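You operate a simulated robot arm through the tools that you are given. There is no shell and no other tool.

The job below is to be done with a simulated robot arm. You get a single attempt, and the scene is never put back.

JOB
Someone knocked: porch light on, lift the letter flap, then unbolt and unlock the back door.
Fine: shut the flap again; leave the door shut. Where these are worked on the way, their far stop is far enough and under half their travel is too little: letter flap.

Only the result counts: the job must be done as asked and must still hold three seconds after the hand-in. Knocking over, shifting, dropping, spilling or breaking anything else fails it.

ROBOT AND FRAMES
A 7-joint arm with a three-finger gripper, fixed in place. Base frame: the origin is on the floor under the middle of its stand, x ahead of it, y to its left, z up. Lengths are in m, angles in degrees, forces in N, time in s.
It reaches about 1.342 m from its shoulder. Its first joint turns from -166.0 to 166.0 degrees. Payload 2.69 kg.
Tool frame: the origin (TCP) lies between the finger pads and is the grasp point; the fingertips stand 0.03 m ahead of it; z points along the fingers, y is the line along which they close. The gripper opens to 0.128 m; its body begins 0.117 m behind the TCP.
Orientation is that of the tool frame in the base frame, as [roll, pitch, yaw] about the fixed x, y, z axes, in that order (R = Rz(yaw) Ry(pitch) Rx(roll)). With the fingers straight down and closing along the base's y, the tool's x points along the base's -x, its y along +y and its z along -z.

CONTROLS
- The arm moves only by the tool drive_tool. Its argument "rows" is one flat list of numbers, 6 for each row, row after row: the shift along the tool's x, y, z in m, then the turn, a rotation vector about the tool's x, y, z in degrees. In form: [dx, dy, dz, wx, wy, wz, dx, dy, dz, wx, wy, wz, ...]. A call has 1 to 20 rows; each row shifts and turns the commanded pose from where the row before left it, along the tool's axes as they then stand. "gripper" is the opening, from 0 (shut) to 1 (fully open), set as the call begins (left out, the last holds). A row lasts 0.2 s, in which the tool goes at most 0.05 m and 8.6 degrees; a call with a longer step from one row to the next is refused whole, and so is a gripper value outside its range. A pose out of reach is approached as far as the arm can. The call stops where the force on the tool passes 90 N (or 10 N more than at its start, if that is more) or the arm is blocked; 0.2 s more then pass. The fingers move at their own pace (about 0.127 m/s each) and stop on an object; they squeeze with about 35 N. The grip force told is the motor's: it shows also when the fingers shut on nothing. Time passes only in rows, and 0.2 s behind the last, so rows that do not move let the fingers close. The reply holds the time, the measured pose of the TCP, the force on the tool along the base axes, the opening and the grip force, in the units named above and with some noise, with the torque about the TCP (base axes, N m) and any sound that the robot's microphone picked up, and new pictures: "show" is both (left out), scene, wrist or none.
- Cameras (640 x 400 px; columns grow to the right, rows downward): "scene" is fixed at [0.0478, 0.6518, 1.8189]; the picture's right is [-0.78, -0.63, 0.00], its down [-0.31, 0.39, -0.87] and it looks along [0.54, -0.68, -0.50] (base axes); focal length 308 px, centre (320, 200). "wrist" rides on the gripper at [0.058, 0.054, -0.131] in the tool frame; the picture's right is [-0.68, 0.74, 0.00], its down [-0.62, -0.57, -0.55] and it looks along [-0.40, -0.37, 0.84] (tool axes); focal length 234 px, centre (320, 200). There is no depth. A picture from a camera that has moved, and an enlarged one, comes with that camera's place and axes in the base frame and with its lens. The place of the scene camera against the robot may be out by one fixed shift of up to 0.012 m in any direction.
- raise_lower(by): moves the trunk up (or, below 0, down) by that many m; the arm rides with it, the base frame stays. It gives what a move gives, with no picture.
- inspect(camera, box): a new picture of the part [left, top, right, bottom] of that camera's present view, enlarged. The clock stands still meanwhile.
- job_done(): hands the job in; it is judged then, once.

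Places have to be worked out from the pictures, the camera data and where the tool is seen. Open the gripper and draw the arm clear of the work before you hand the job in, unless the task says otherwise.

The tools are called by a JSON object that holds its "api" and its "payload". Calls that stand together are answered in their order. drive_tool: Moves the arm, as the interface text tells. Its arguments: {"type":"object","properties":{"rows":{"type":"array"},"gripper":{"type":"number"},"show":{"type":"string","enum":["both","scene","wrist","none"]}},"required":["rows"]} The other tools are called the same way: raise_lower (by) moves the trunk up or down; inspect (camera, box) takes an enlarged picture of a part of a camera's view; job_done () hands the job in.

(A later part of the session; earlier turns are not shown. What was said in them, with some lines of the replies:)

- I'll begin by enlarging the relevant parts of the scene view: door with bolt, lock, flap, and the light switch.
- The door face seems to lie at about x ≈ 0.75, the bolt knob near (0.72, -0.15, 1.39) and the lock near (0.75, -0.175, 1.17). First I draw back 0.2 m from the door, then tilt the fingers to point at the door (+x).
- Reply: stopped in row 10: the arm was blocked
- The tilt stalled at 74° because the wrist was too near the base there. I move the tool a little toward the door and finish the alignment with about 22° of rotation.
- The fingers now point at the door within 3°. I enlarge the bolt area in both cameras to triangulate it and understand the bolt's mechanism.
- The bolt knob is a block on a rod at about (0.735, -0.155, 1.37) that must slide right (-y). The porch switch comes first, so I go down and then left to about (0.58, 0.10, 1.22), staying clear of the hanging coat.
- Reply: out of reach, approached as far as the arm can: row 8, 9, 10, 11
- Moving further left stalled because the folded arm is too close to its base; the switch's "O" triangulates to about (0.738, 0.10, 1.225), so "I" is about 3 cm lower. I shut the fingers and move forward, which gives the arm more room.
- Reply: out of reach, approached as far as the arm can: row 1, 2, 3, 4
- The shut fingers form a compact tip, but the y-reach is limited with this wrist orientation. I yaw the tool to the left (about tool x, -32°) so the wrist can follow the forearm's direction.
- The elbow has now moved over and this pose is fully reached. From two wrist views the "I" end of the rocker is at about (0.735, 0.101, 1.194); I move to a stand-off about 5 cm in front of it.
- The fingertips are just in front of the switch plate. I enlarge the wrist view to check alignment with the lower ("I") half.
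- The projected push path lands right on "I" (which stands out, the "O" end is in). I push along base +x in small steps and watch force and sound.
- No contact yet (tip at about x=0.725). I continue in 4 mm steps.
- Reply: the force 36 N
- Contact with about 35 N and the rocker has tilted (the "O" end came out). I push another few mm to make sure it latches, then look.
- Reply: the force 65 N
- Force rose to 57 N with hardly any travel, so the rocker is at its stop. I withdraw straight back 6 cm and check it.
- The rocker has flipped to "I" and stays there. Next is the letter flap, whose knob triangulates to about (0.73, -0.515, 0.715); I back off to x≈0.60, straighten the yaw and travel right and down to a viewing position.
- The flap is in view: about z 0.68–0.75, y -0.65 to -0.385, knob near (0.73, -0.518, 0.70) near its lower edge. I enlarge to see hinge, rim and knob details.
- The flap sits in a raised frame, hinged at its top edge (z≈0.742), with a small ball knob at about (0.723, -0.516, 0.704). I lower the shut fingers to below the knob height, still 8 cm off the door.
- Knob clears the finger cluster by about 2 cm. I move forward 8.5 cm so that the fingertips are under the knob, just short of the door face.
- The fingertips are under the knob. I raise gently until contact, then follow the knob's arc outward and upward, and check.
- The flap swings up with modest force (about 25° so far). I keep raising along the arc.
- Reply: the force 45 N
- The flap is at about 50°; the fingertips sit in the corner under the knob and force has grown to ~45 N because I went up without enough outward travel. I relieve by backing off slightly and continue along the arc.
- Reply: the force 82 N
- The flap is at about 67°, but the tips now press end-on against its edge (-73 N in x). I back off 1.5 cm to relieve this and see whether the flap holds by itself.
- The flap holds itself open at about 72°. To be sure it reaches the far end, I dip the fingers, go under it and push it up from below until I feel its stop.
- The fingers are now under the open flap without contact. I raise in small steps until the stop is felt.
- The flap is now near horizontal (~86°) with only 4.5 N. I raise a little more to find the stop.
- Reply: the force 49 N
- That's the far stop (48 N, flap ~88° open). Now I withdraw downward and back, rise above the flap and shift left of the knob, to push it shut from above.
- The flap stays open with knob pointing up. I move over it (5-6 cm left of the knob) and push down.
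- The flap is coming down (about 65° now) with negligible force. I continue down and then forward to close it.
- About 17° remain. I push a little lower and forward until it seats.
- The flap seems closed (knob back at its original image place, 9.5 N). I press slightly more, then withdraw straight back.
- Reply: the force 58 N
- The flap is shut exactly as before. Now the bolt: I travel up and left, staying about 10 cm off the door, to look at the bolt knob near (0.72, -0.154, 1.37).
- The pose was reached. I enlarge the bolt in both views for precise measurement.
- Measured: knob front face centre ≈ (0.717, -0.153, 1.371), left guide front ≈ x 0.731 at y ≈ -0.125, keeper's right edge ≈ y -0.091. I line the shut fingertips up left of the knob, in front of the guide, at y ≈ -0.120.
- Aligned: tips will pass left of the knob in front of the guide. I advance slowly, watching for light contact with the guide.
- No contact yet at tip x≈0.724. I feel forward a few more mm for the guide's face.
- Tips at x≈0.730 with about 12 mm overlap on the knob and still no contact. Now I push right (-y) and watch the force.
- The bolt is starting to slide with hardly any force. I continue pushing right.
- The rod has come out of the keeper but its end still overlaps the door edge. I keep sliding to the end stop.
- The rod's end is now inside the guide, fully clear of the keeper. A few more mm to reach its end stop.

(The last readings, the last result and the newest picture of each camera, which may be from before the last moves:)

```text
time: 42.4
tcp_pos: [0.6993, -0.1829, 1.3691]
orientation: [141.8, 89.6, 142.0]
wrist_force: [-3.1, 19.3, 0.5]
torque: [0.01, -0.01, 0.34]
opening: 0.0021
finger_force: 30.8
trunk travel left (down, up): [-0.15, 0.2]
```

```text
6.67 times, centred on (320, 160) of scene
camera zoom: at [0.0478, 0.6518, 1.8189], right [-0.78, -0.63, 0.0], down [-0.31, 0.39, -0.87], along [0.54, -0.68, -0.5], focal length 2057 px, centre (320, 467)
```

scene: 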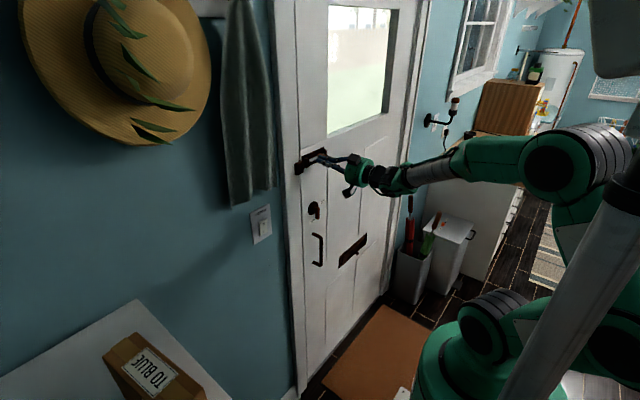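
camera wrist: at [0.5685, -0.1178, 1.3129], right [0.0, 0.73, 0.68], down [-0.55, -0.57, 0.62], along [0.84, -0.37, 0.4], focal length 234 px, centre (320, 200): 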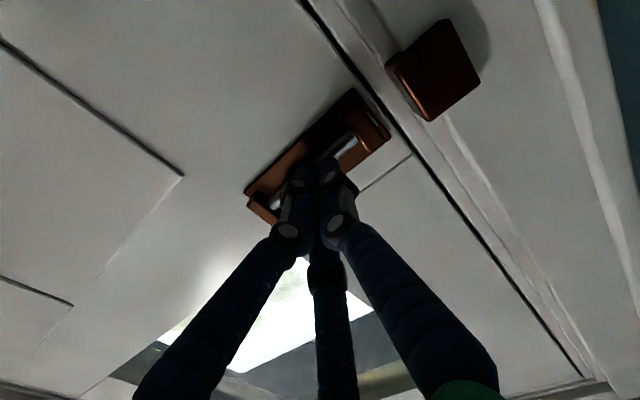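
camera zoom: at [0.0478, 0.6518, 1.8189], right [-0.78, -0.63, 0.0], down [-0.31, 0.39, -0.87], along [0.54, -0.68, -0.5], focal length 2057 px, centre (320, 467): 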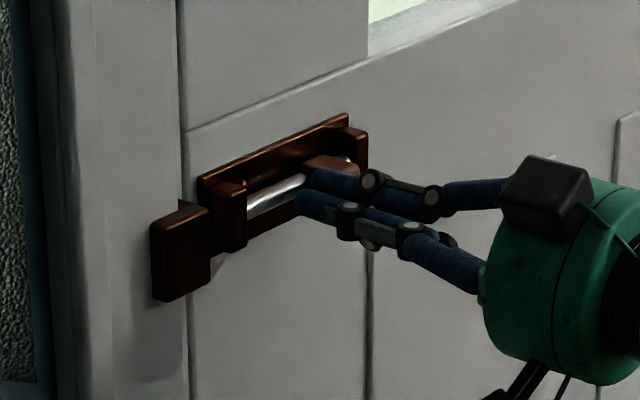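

19 N at the end stop — the bolt is fully drawn. I ease off slightly, withdraw straight back and go down to view the lock lever.

{"api": "drive_tool", "payload": {"rows": [0, 0.006, 0, 0, 0, 0, 0, 0, -0.03, 0, 0, 0, 0, 0, -0.035, 0, 0, 0, 0, 0, -0.035, 0, 0, 0, 0.045, 0, 0, 0, 0, 0, 0.045, 0, 0, 0, 0, 0, 0.045, 0, 0, 0, 0, 0, 0.045, 0, 0, 0, 0, 0, 0, 0, 0, 0, 0, 0], "show": "both"}}

{"api": "inspect", "payload": {"camera": "scene", "box": [280, 130, 360, 220]}}

{"api": "inspect", "payload": {"camera": "wrist", "box": [140, 0, 400, 200]}}

```text
time: 44.4
tcp_pos: [0.5975, -0.1785, 1.1903]
orientation: [132.8, 89.7, 132.6]
wrist_force: [0.4, 0.2, 0.2]
torque: [-0.01, -0.06, 0.06]
opening: 0.0019
finger_force: 31.1
trunk travel left (down, up): [-0.15, 0.2]
camera wrist: at [0.4678, -0.1226, 1.1332], right [0.0, 0.73, 0.68], down [-0.55, -0.57, 0.62], along [0.84, -0.37, 0.4], focal length 234 px, centre (320, 200)
```

scene: 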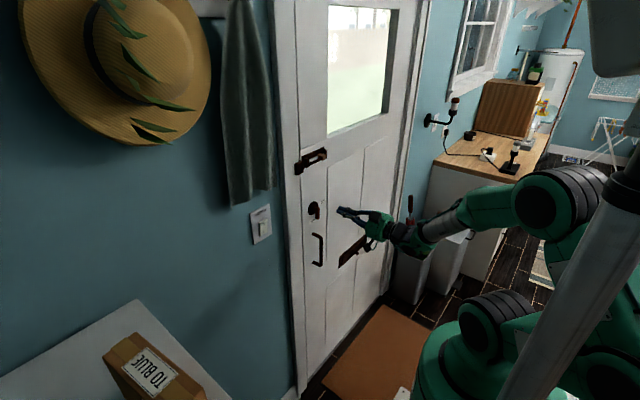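
wrist: 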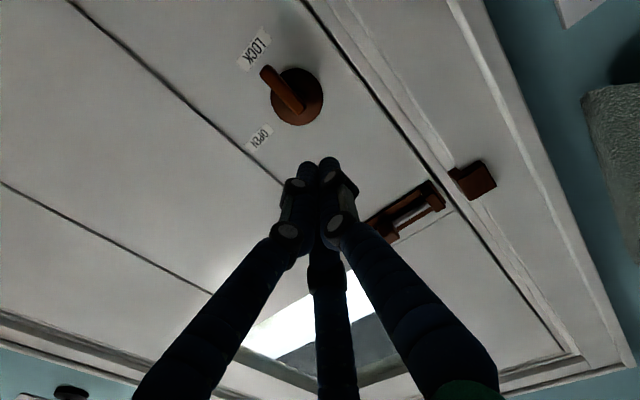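

```text
4.44 times, centred on (320, 175) of scene
camera zoom: at [0.0478, 0.6518, 1.8189], right [-0.78, -0.63, 0.0], down [-0.31, 0.39, -0.87], along [0.54, -0.68, -0.5], focal length 1371 px, centre (320, 311)
```

zoom: 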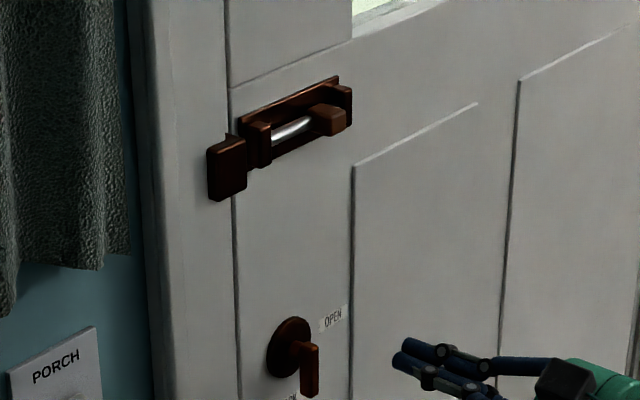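

```text
2.00 times, centred on (270, 100) of wrist
camera zoom: at [0.4678, -0.1226, 1.1332], right [0.0, 0.73, 0.68], down [-0.55, -0.57, 0.62], along [0.84, -0.37, 0.4], focal length 468 px, centre (420, 400)
```

zoom: 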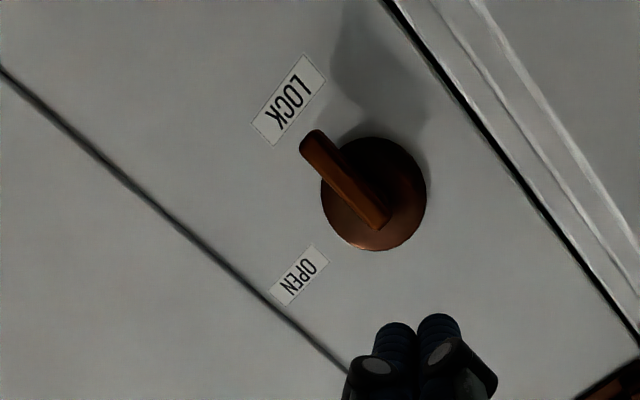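

The bolt is drawn (rod clear of keeper). The lock pivot is at ≈ (0.745, -0.172, 1.149) with the lever hanging down to z≈1.113, front at x≈0.715; it must turn toward "OPEN" (right). I place the shut fingertips left of the lever's lower end.

{"api": "drive_tool", "payload": {"rows": [0.023, 0.015, 0.021, 0, 0, 0, 0.023, 0.014, 0.021, 0, 0, 0, 0.023, 0.014, 0.021, 0, 0, 0, 0, 0, 0, 0, 0, 0], "show": "both"}}

{"api": "inspect", "payload": {"camera": "wrist", "box": [200, 70, 400, 240]}}

{"api": "inspect", "payload": {"camera": "scene", "box": [285, 185, 365, 245]}}

```text
time: 45.4
tcp_pos: [0.6617, -0.1344, 1.1212]
orientation: [136.8, 89.6, 136.7]
wrist_force: [0.3, 0.1, -0.3]
torque: [0.0, -0.01, 0.02]
opening: 0.0021
finger_force: 31.7
trunk travel left (down, up): [-0.15, 0.2]
camera wrist: at [0.5314, -0.0797, 1.0642], right [0.0, 0.73, 0.68], down [-0.55, -0.57, 0.62], along [0.84, -0.37, 0.4], focal length 234 px, centre (320, 200)
```

scene: 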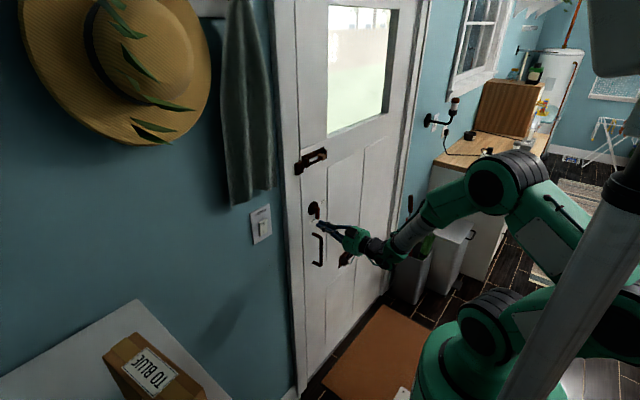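
wrist: 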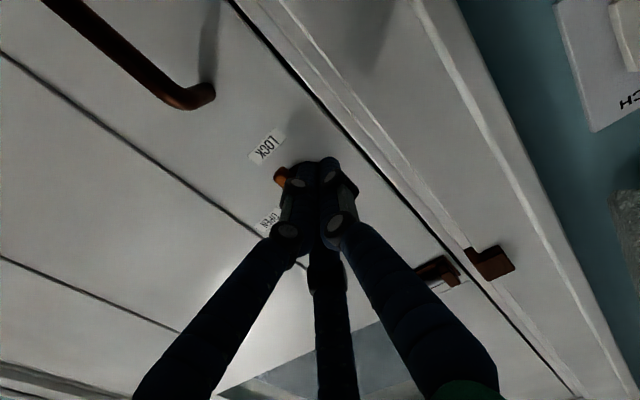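

```text
2.35 times, centred on (300, 155) of wrist
camera zoom: at [0.5314, -0.0797, 1.0642], right [0.0, 0.73, 0.68], down [-0.55, -0.57, 0.62], along [0.84, -0.37, 0.4], focal length 551 px, centre (367, 306)
```

zoom: 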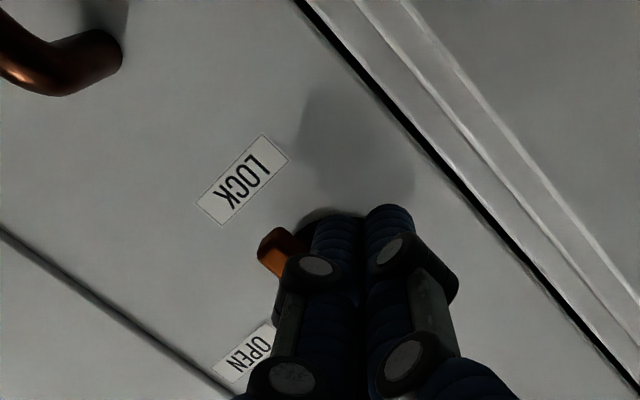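

```text
6.67 times, centred on (325, 215) of scene
camera zoom: at [0.0478, 0.6518, 1.8189], right [-0.78, -0.63, 0.0], down [-0.31, 0.39, -0.87], along [0.54, -0.68, -0.5], focal length 2057 px, centre (287, 100)
```

zoom: 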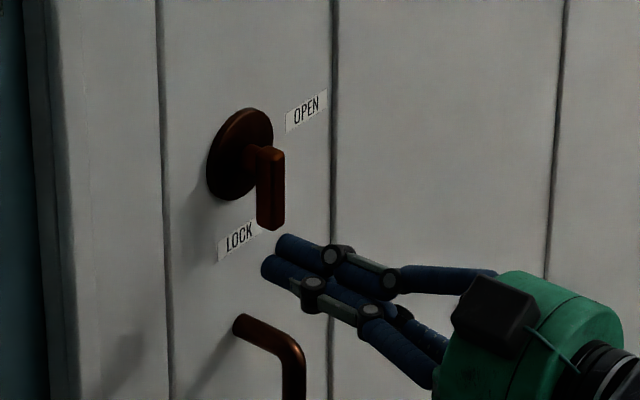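

Geometry agrees in both views: the tips will pass left of the lever at about 14 mm above its lower end. I advance 3.8 cm to x≈0.73.

{"api": "drive_tool", "payload": {"rows": [0, 0, 0.013, 0, 0, 0, 0, 0, 0.013, 0, 0, 0, 0, 0, 0.006, 0, 0, 0, 0, 0, 0.006, 0, 0, 0], "show": "both"}}

{"api": "inspect", "payload": {"camera": "scene", "box": [285, 185, 365, 245]}}

{"api": "inspect", "payload": {"camera": "wrist", "box": [200, 70, 400, 240]}}

```text
time: 46.4
tcp_pos: [0.6991, -0.135, 1.1219]
orientation: [132.2, 89.5, 132.2]
wrist_force: [-0.2, -0.1, 0.5]
torque: [0.0, 0.03, 0.02]
opening: 0.0022
finger_force: 30.8
trunk travel left (down, up): [-0.15, 0.2]
camera wrist: at [0.5685, -0.0799, 1.0642], right [0.0, 0.73, 0.68], down [-0.55, -0.57, 0.62], along [0.84, -0.37, 0.4], focal length 234 px, centre (320, 200)
```

scene: 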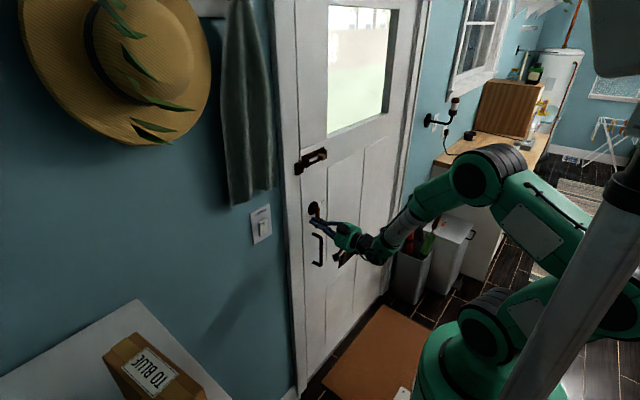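
wrist: 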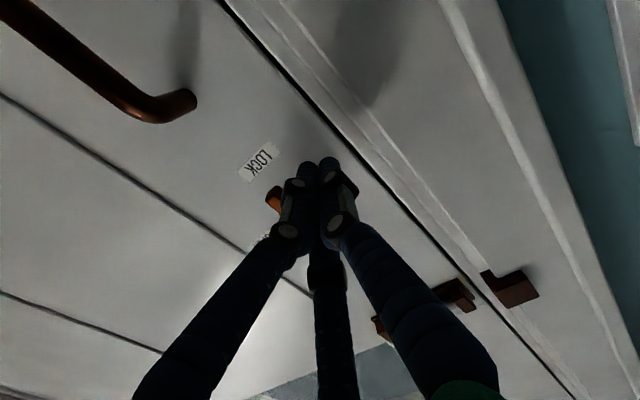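

```text
6.67 times, centred on (325, 215) of scene
camera zoom: at [0.0478, 0.6518, 1.8189], right [-0.78, -0.63, 0.0], down [-0.31, 0.39, -0.87], along [0.54, -0.68, -0.5], focal length 2057 px, centre (287, 100)
```

zoom: 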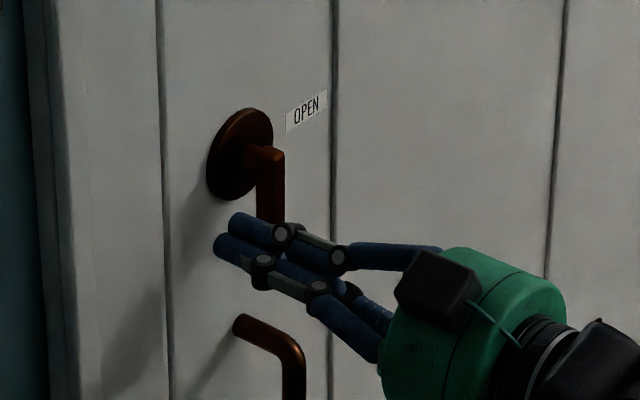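

```text
2.35 times, centred on (300, 155) of wrist
camera zoom: at [0.5685, -0.0799, 1.0642], right [0.0, 0.73, 0.68], down [-0.55, -0.57, 0.62], along [0.84, -0.37, 0.4], focal length 551 px, centre (367, 306)
```

zoom: 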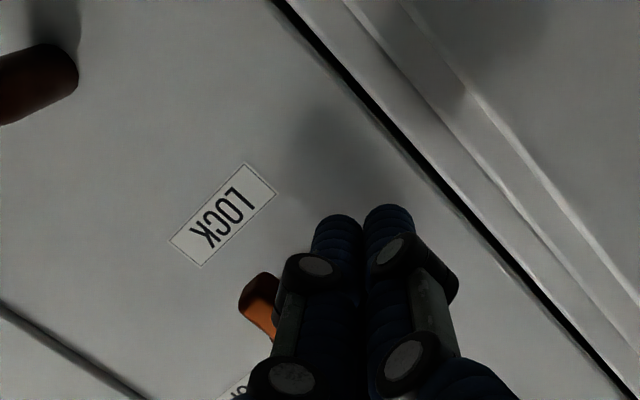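

No contact at tip x≈0.729. I now sweep right against the lever along its arc, first to about 30°.

{"api": "drive_tool", "payload": {"rows": [0.0005, -0.0067, 0, 0, 0, 0, 0.0005, -0.0067, 0, 0, 0, 0, 0.0027, -0.0057, 0, 0, 0, 0, 0.0027, -0.0057, 0, 0, 0, 0, 0.0027, -0.0057, 0, 0, 0, 0], "show": "both"}}

{"api": "inspect", "payload": {"camera": "scene", "box": [285, 185, 365, 245]}}

{"api": "inspect", "payload": {"camera": "wrist", "box": [200, 70, 400, 240]}}

```text
time: 47.6
tcp_pos: [0.6987, -0.1667, 1.1114]
orientation: [135.2, 89.6, 135.3]
wrist_force: [0.3, -0.3, 0.7]
torque: [0.0, 0.0, 0.05]
opening: 0.002
finger_force: 31.6
trunk travel left (down, up): [-0.15, 0.2]
camera wrist: at [0.5681, -0.1106, 1.0549], right [0.0, 0.73, 0.68], down [-0.55, -0.57, 0.62], along [0.84, -0.37, 0.4], focal length 234 px, centre (320, 200)
```

scene: 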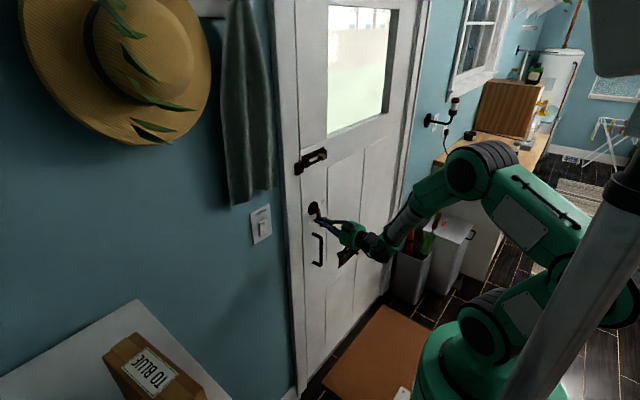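
wrist: 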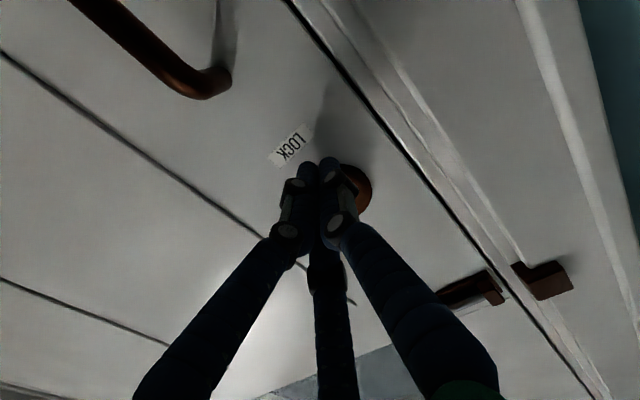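

```text
6.67 times, centred on (325, 215) of scene
camera zoom: at [0.0478, 0.6518, 1.8189], right [-0.78, -0.63, 0.0], down [-0.31, 0.39, -0.87], along [0.54, -0.68, -0.5], focal length 2057 px, centre (287, 100)
```

zoom: 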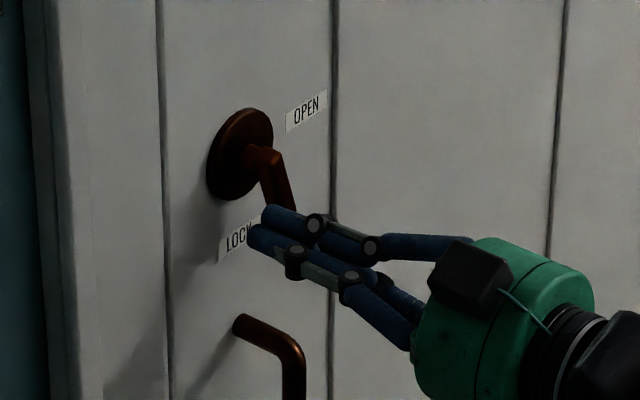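

```text
2.35 times, centred on (300, 155) of wrist
camera zoom: at [0.5681, -0.1106, 1.0549], right [0.0, 0.73, 0.68], down [-0.55, -0.57, 0.62], along [0.84, -0.37, 0.4], focal length 551 px, centre (367, 306)
```

zoom: 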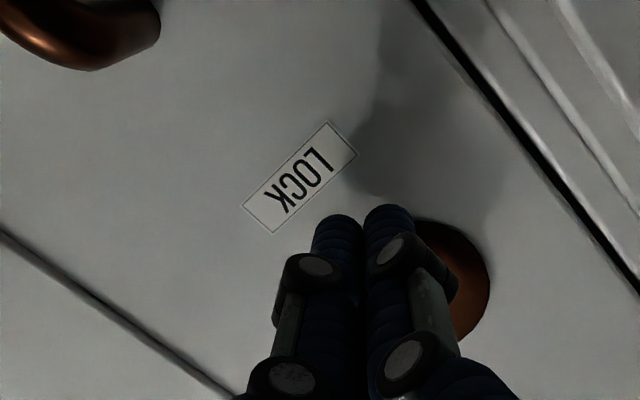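

The lever is turning easily (~28° now). I continue around the arc to about 60°.

{"api": "drive_tool", "payload": {"rows": [-0.0008, -0.0059, 0, 0, 0, 0, -0.0012, -0.0059, 0, 0, 0, 0, -0.0015, -0.0059, 0, 0, 0, 0], "show": "scene"}}

{"api": "inspect", "payload": {"camera": "scene", "box": [285, 185, 365, 245]}}

```text
time: 48.4
tcp_pos: [0.6988, -0.1823, 1.1155]
orientation: [137.8, 89.6, 137.6]
wrist_force: [0.5, 0.1, -0.3]
torque: [-0.03, -0.03, 0.02]
opening: 0.0019
finger_force: 31.3
trunk travel left (down, up): [-0.15, 0.2]
```

scene: 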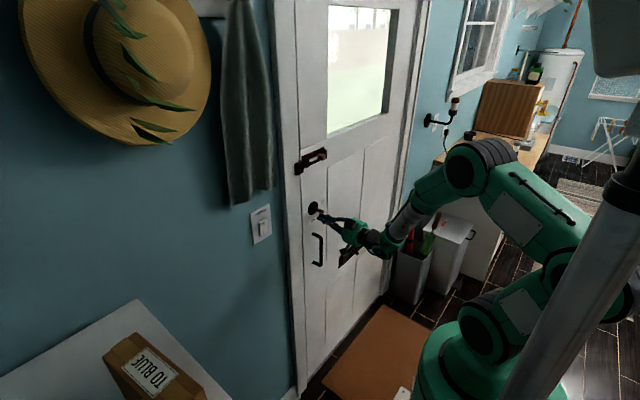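

```text
6.67 times, centred on (325, 215) of scene
camera zoom: at [0.0478, 0.6518, 1.8189], right [-0.78, -0.63, 0.0], down [-0.31, 0.39, -0.87], along [0.54, -0.68, -0.5], focal length 2057 px, centre (287, 100)
```

zoom: 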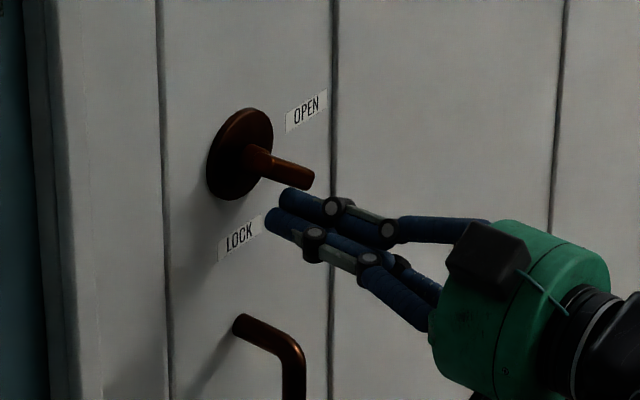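

The lever is at ~52°. I continue right and upward toward the horizontal "OPEN" position.

{"api": "drive_tool", "payload": {"rows": [-0.0018, -0.005, 0, 0, 0, 0, -0.0022, -0.005, 0, 0, 0, 0, -0.003, -0.005, 0, 0, 0, 0, -0.004, -0.004, 0, 0, 0, 0], "show": "scene"}}

{"api": "inspect", "payload": {"camera": "scene", "box": [285, 185, 365, 245]}}

```text
time: 49.4
tcp_pos: [0.6999, -0.2024, 1.1266]
orientation: [132.0, 89.6, 132.0]
wrist_force: [-0.1, 0.4, 0.6]
torque: [-0.02, 0.03, 0.0]
opening: 0.0021
finger_force: 31.4
trunk travel left (down, up): [-0.15, 0.2]
```

scene: 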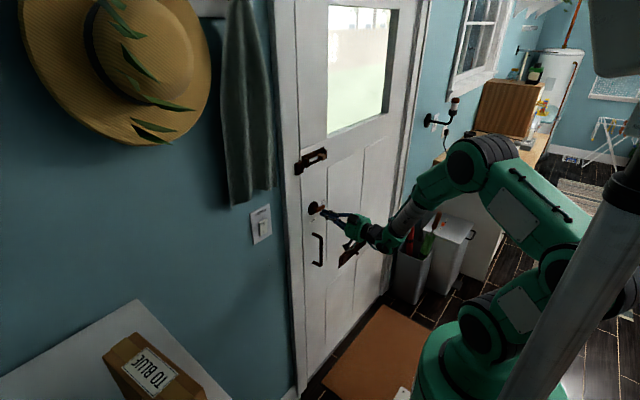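

```text
6.67 times, centred on (325, 215) of scene
camera zoom: at [0.0478, 0.6518, 1.8189], right [-0.78, -0.63, 0.0], down [-0.31, 0.39, -0.87], along [0.54, -0.68, -0.5], focal length 2057 px, centre (287, 100)
```

zoom: 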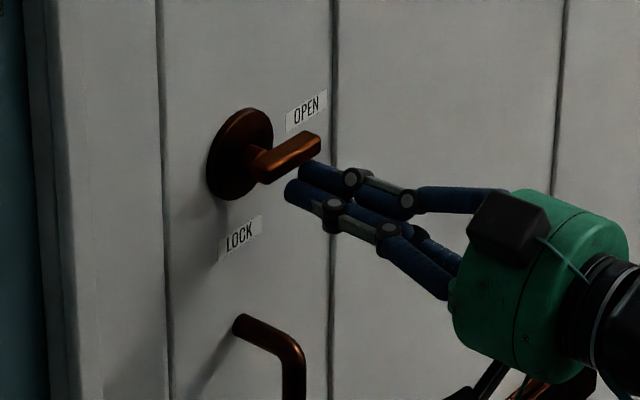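

The lever is at ~86°. I push up gently to its stop.

{"api": "drive_tool", "payload": {"rows": [-0.003, -0.001, 0, 0, 0, 0, -0.003, 0, 0, 0, 0, 0], "show": "scene"}}

{"api": "inspect", "payload": {"camera": "scene", "box": [285, 185, 365, 245]}}

```text
time: 50.0
tcp_pos: [0.699, -0.2026, 1.1284]
orientation: [149.0, 89.2, 149.0]
wrist_force: [-0.3, 1.9, -24.0]
torque: [0.08, 0.55, 0.0]
opening: 0.0022
finger_force: 32.1
trunk travel left (down, up): [-0.15, 0.2]
```

scene: 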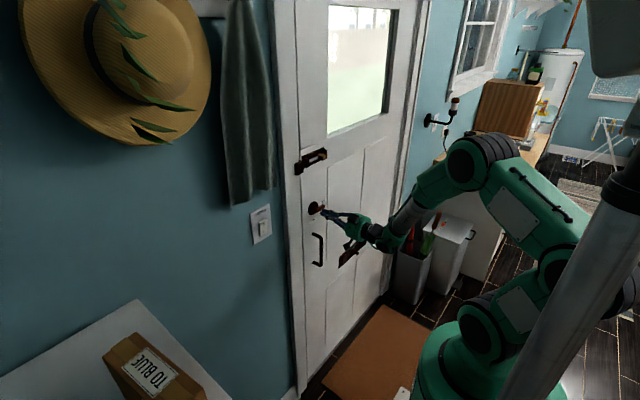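

```text
6.67 times, centred on (325, 215) of scene
camera zoom: at [0.0478, 0.6518, 1.8189], right [-0.78, -0.63, 0.0], down [-0.31, 0.39, -0.87], along [0.54, -0.68, -0.5], focal length 2057 px, centre (287, 100)
```

zoom: 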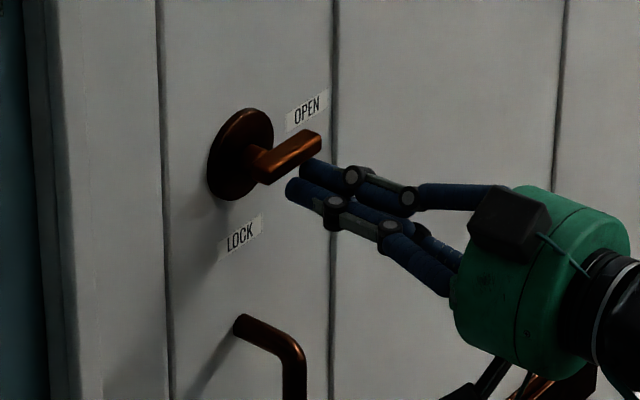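

24 N at the stop with the lever horizontal at "OPEN". I lower the fingers clear of the lever, then draw straight back and away.

{"api": "drive_tool", "payload": {"rows": [0.006, 0, 0, 0, 0, 0, 0.01, 0, 0, 0, 0, 0, 0, 0, -0.02, 0, 0, 0, 0, 0, -0.03, 0, 0, 0, 0, 0, -0.04, 0, 0, 0, 0, 0, -0.03, 0, 0, 0, 0, 0, 0, 0, 0, 0], "show": "both"}}

{"api": "inspect", "payload": {"camera": "scene", "box": [285, 130, 405, 280]}}

{"api": "inspect", "payload": {"camera": "scene", "box": [235, 185, 345, 260]}}

```text
time: 51.6
tcp_pos: [0.5784, -0.2026, 1.1156]
orientation: [129.6, 89.7, 129.7]
wrist_force: [0.1, -0.1, 0.2]
torque: [-0.01, 0.02, 0.0]
opening: 0.0022
finger_force: 31.3
trunk travel left (down, up): [-0.15, 0.2]
camera wrist: at [0.4475, -0.1481, 1.0594], right [0.0, 0.73, 0.68], down [-0.55, -0.57, 0.62], along [0.84, -0.37, 0.4], focal length 234 px, centre (320, 200)
```

scene: 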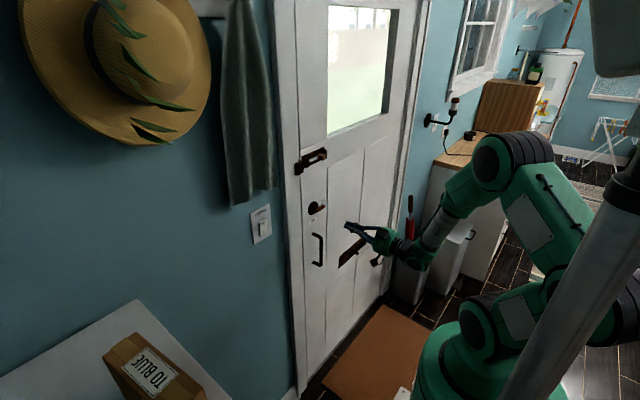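
wrist: 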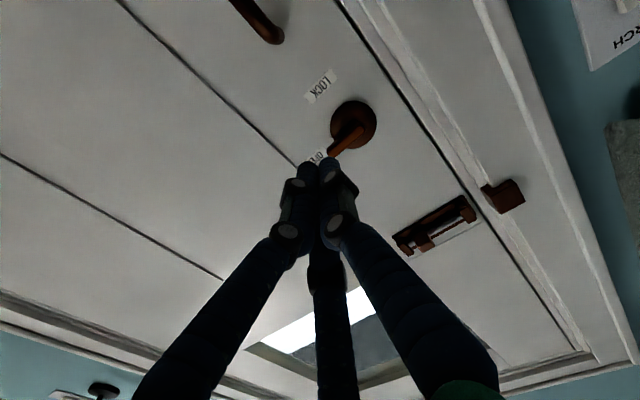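

```text
2.67 times, centred on (345, 205) of scene
camera zoom: at [0.0478, 0.6518, 1.8189], right [-0.78, -0.63, 0.0], down [-0.31, 0.39, -0.87], along [0.54, -0.68, -0.5], focal length 823 px, centre (253, 187)
```

zoom: 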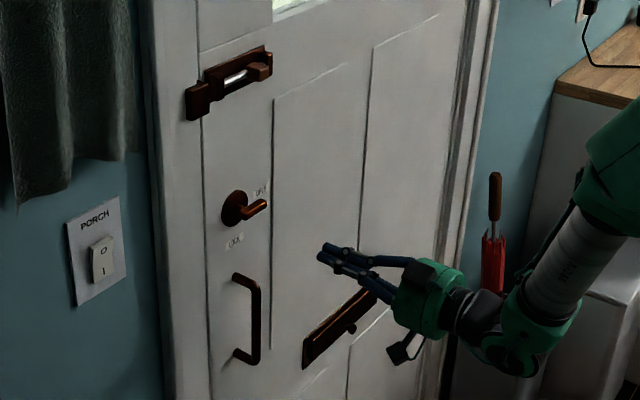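

```text
5.33 times, centred on (290, 222) of scene
camera zoom: at [0.0478, 0.6518, 1.8189], right [-0.78, -0.63, 0.0], down [-0.31, 0.39, -0.87], along [0.54, -0.68, -0.5], focal length 1645 px, centre (480, 80)
```

zoom: 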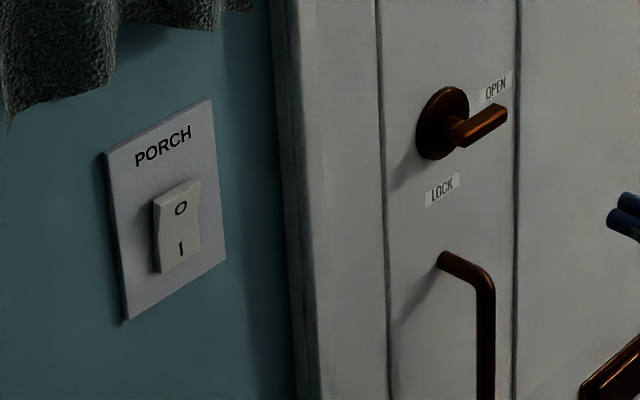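

Everything holds: rocker on "I", flap shut, bolt drawn, lever at "OPEN", door shut. I open the gripper and draw the arm further from the door.

{"api": "drive_tool", "payload": {"rows": [0, -0.02, -0.03, 0, 0, 0, 0, -0.03, -0.03, 0, 0, 0, 0, -0.03, -0.02, 0, 0, 0, 0, 0, 0, 0, 0, 0, 0, 0, 0, 0, 0, 0, 0, 0, 0, 0, 0, 0], "gripper": 1, "show": "both"}}

{"api": "inspect", "payload": {"camera": "scene", "box": [240, 130, 400, 280]}}

{"api": "inspect", "payload": {"camera": "scene", "box": [285, 140, 345, 180]}}

```text
time: 53.2
tcp_pos: [0.5446, -0.2262, 1.1284]
orientation: [-37.4, 88.9, -28.3]
wrist_force: [0.3, -0.9, -0.8]
torque: [0.0, -0.06, 0.06]
opening: 0.1275
finger_force: 0.1
trunk travel left (down, up): [-0.15, 0.2]
stopped in row 6: the arm was blocked; the commanded pose is now the measured one
camera wrist: at [0.4083, -0.1941, 1.068], right [-0.13, 0.73, 0.67], down [-0.46, -0.64, 0.61], along [0.88, -0.23, 0.42], focal length 234 px, centre (320, 200)
```

scene: 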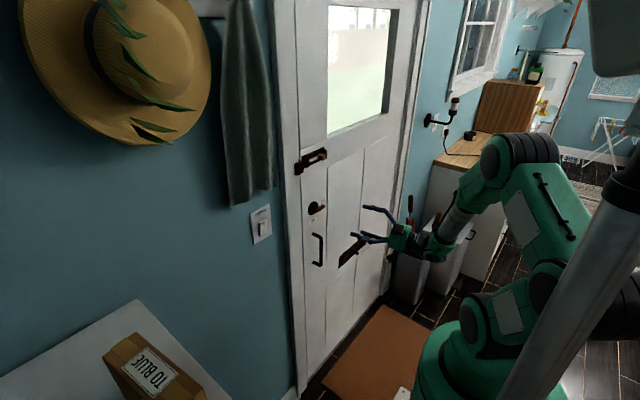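
wrist: 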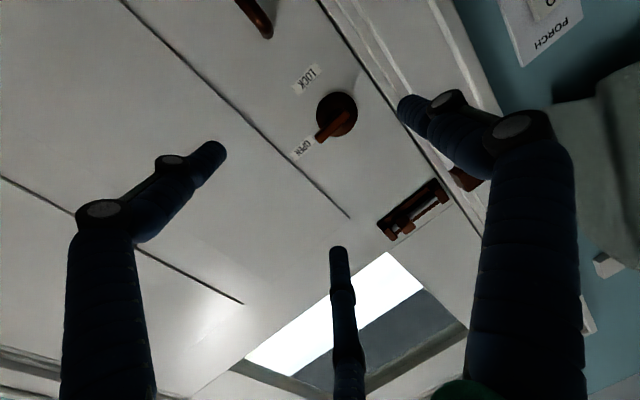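

```text
2.67 times, centred on (320, 205) of scene
camera zoom: at [0.0478, 0.6518, 1.8189], right [-0.78, -0.63, 0.0], down [-0.31, 0.39, -0.87], along [0.54, -0.68, -0.5], focal length 823 px, centre (320, 187)
```

zoom: 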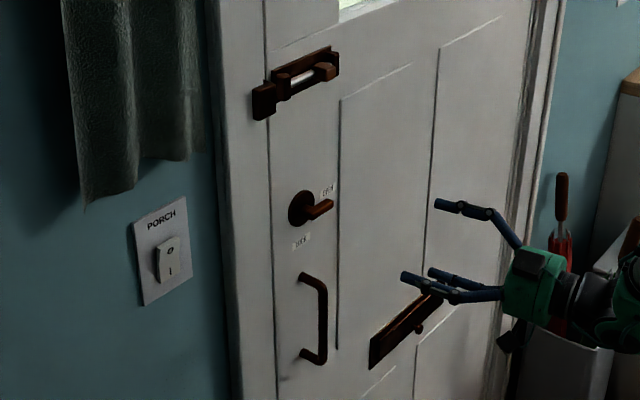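

```text
10.00 times, centred on (315, 160) of scene
camera zoom: at [0.0478, 0.6518, 1.8189], right [-0.78, -0.63, 0.0], down [-0.31, 0.39, -0.87], along [0.54, -0.68, -0.5], focal length 3085 px, centre (370, 600)
```

zoom: 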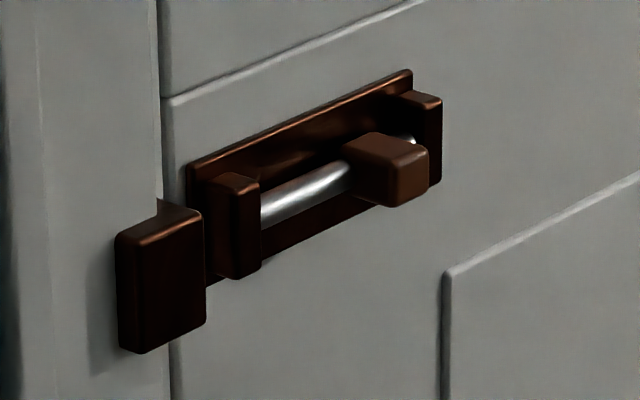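

The bolt rod is fully out of the keeper. The lever is at OPEN, the switch is on "I", and the flap and door are shut. The gripper is open and about 17 cm clear of the door; only the arm's own reach limit stopped the last retreat, so I hand the job in.

{"api": "job_done", "payload": {}}

```text
The job is handed in.
```

The job is handed in; I've had no verdict back on whether it passed. In the last pictures before hand-in everything was as you asked:

- **Porch light:** the switch is pressed to "I" and stays there.
- **Letter flap:** I lifted it to its far stop, nearly horizontal, then pushed it shut again. It looks the same as at the start.
- **Bolt:** it is drawn fully back to its end stop, clear of the keeper.
- **Lock:** the lever is turned to "OPEN", against its stop.
- **Door:** it stayed shut throughout.

I saw nothing else moved or knocked. The gripper is open and about 17 cm clear of the door. I meant to pull the arm back a little further, but it was blocked, probably by its own joint limits.
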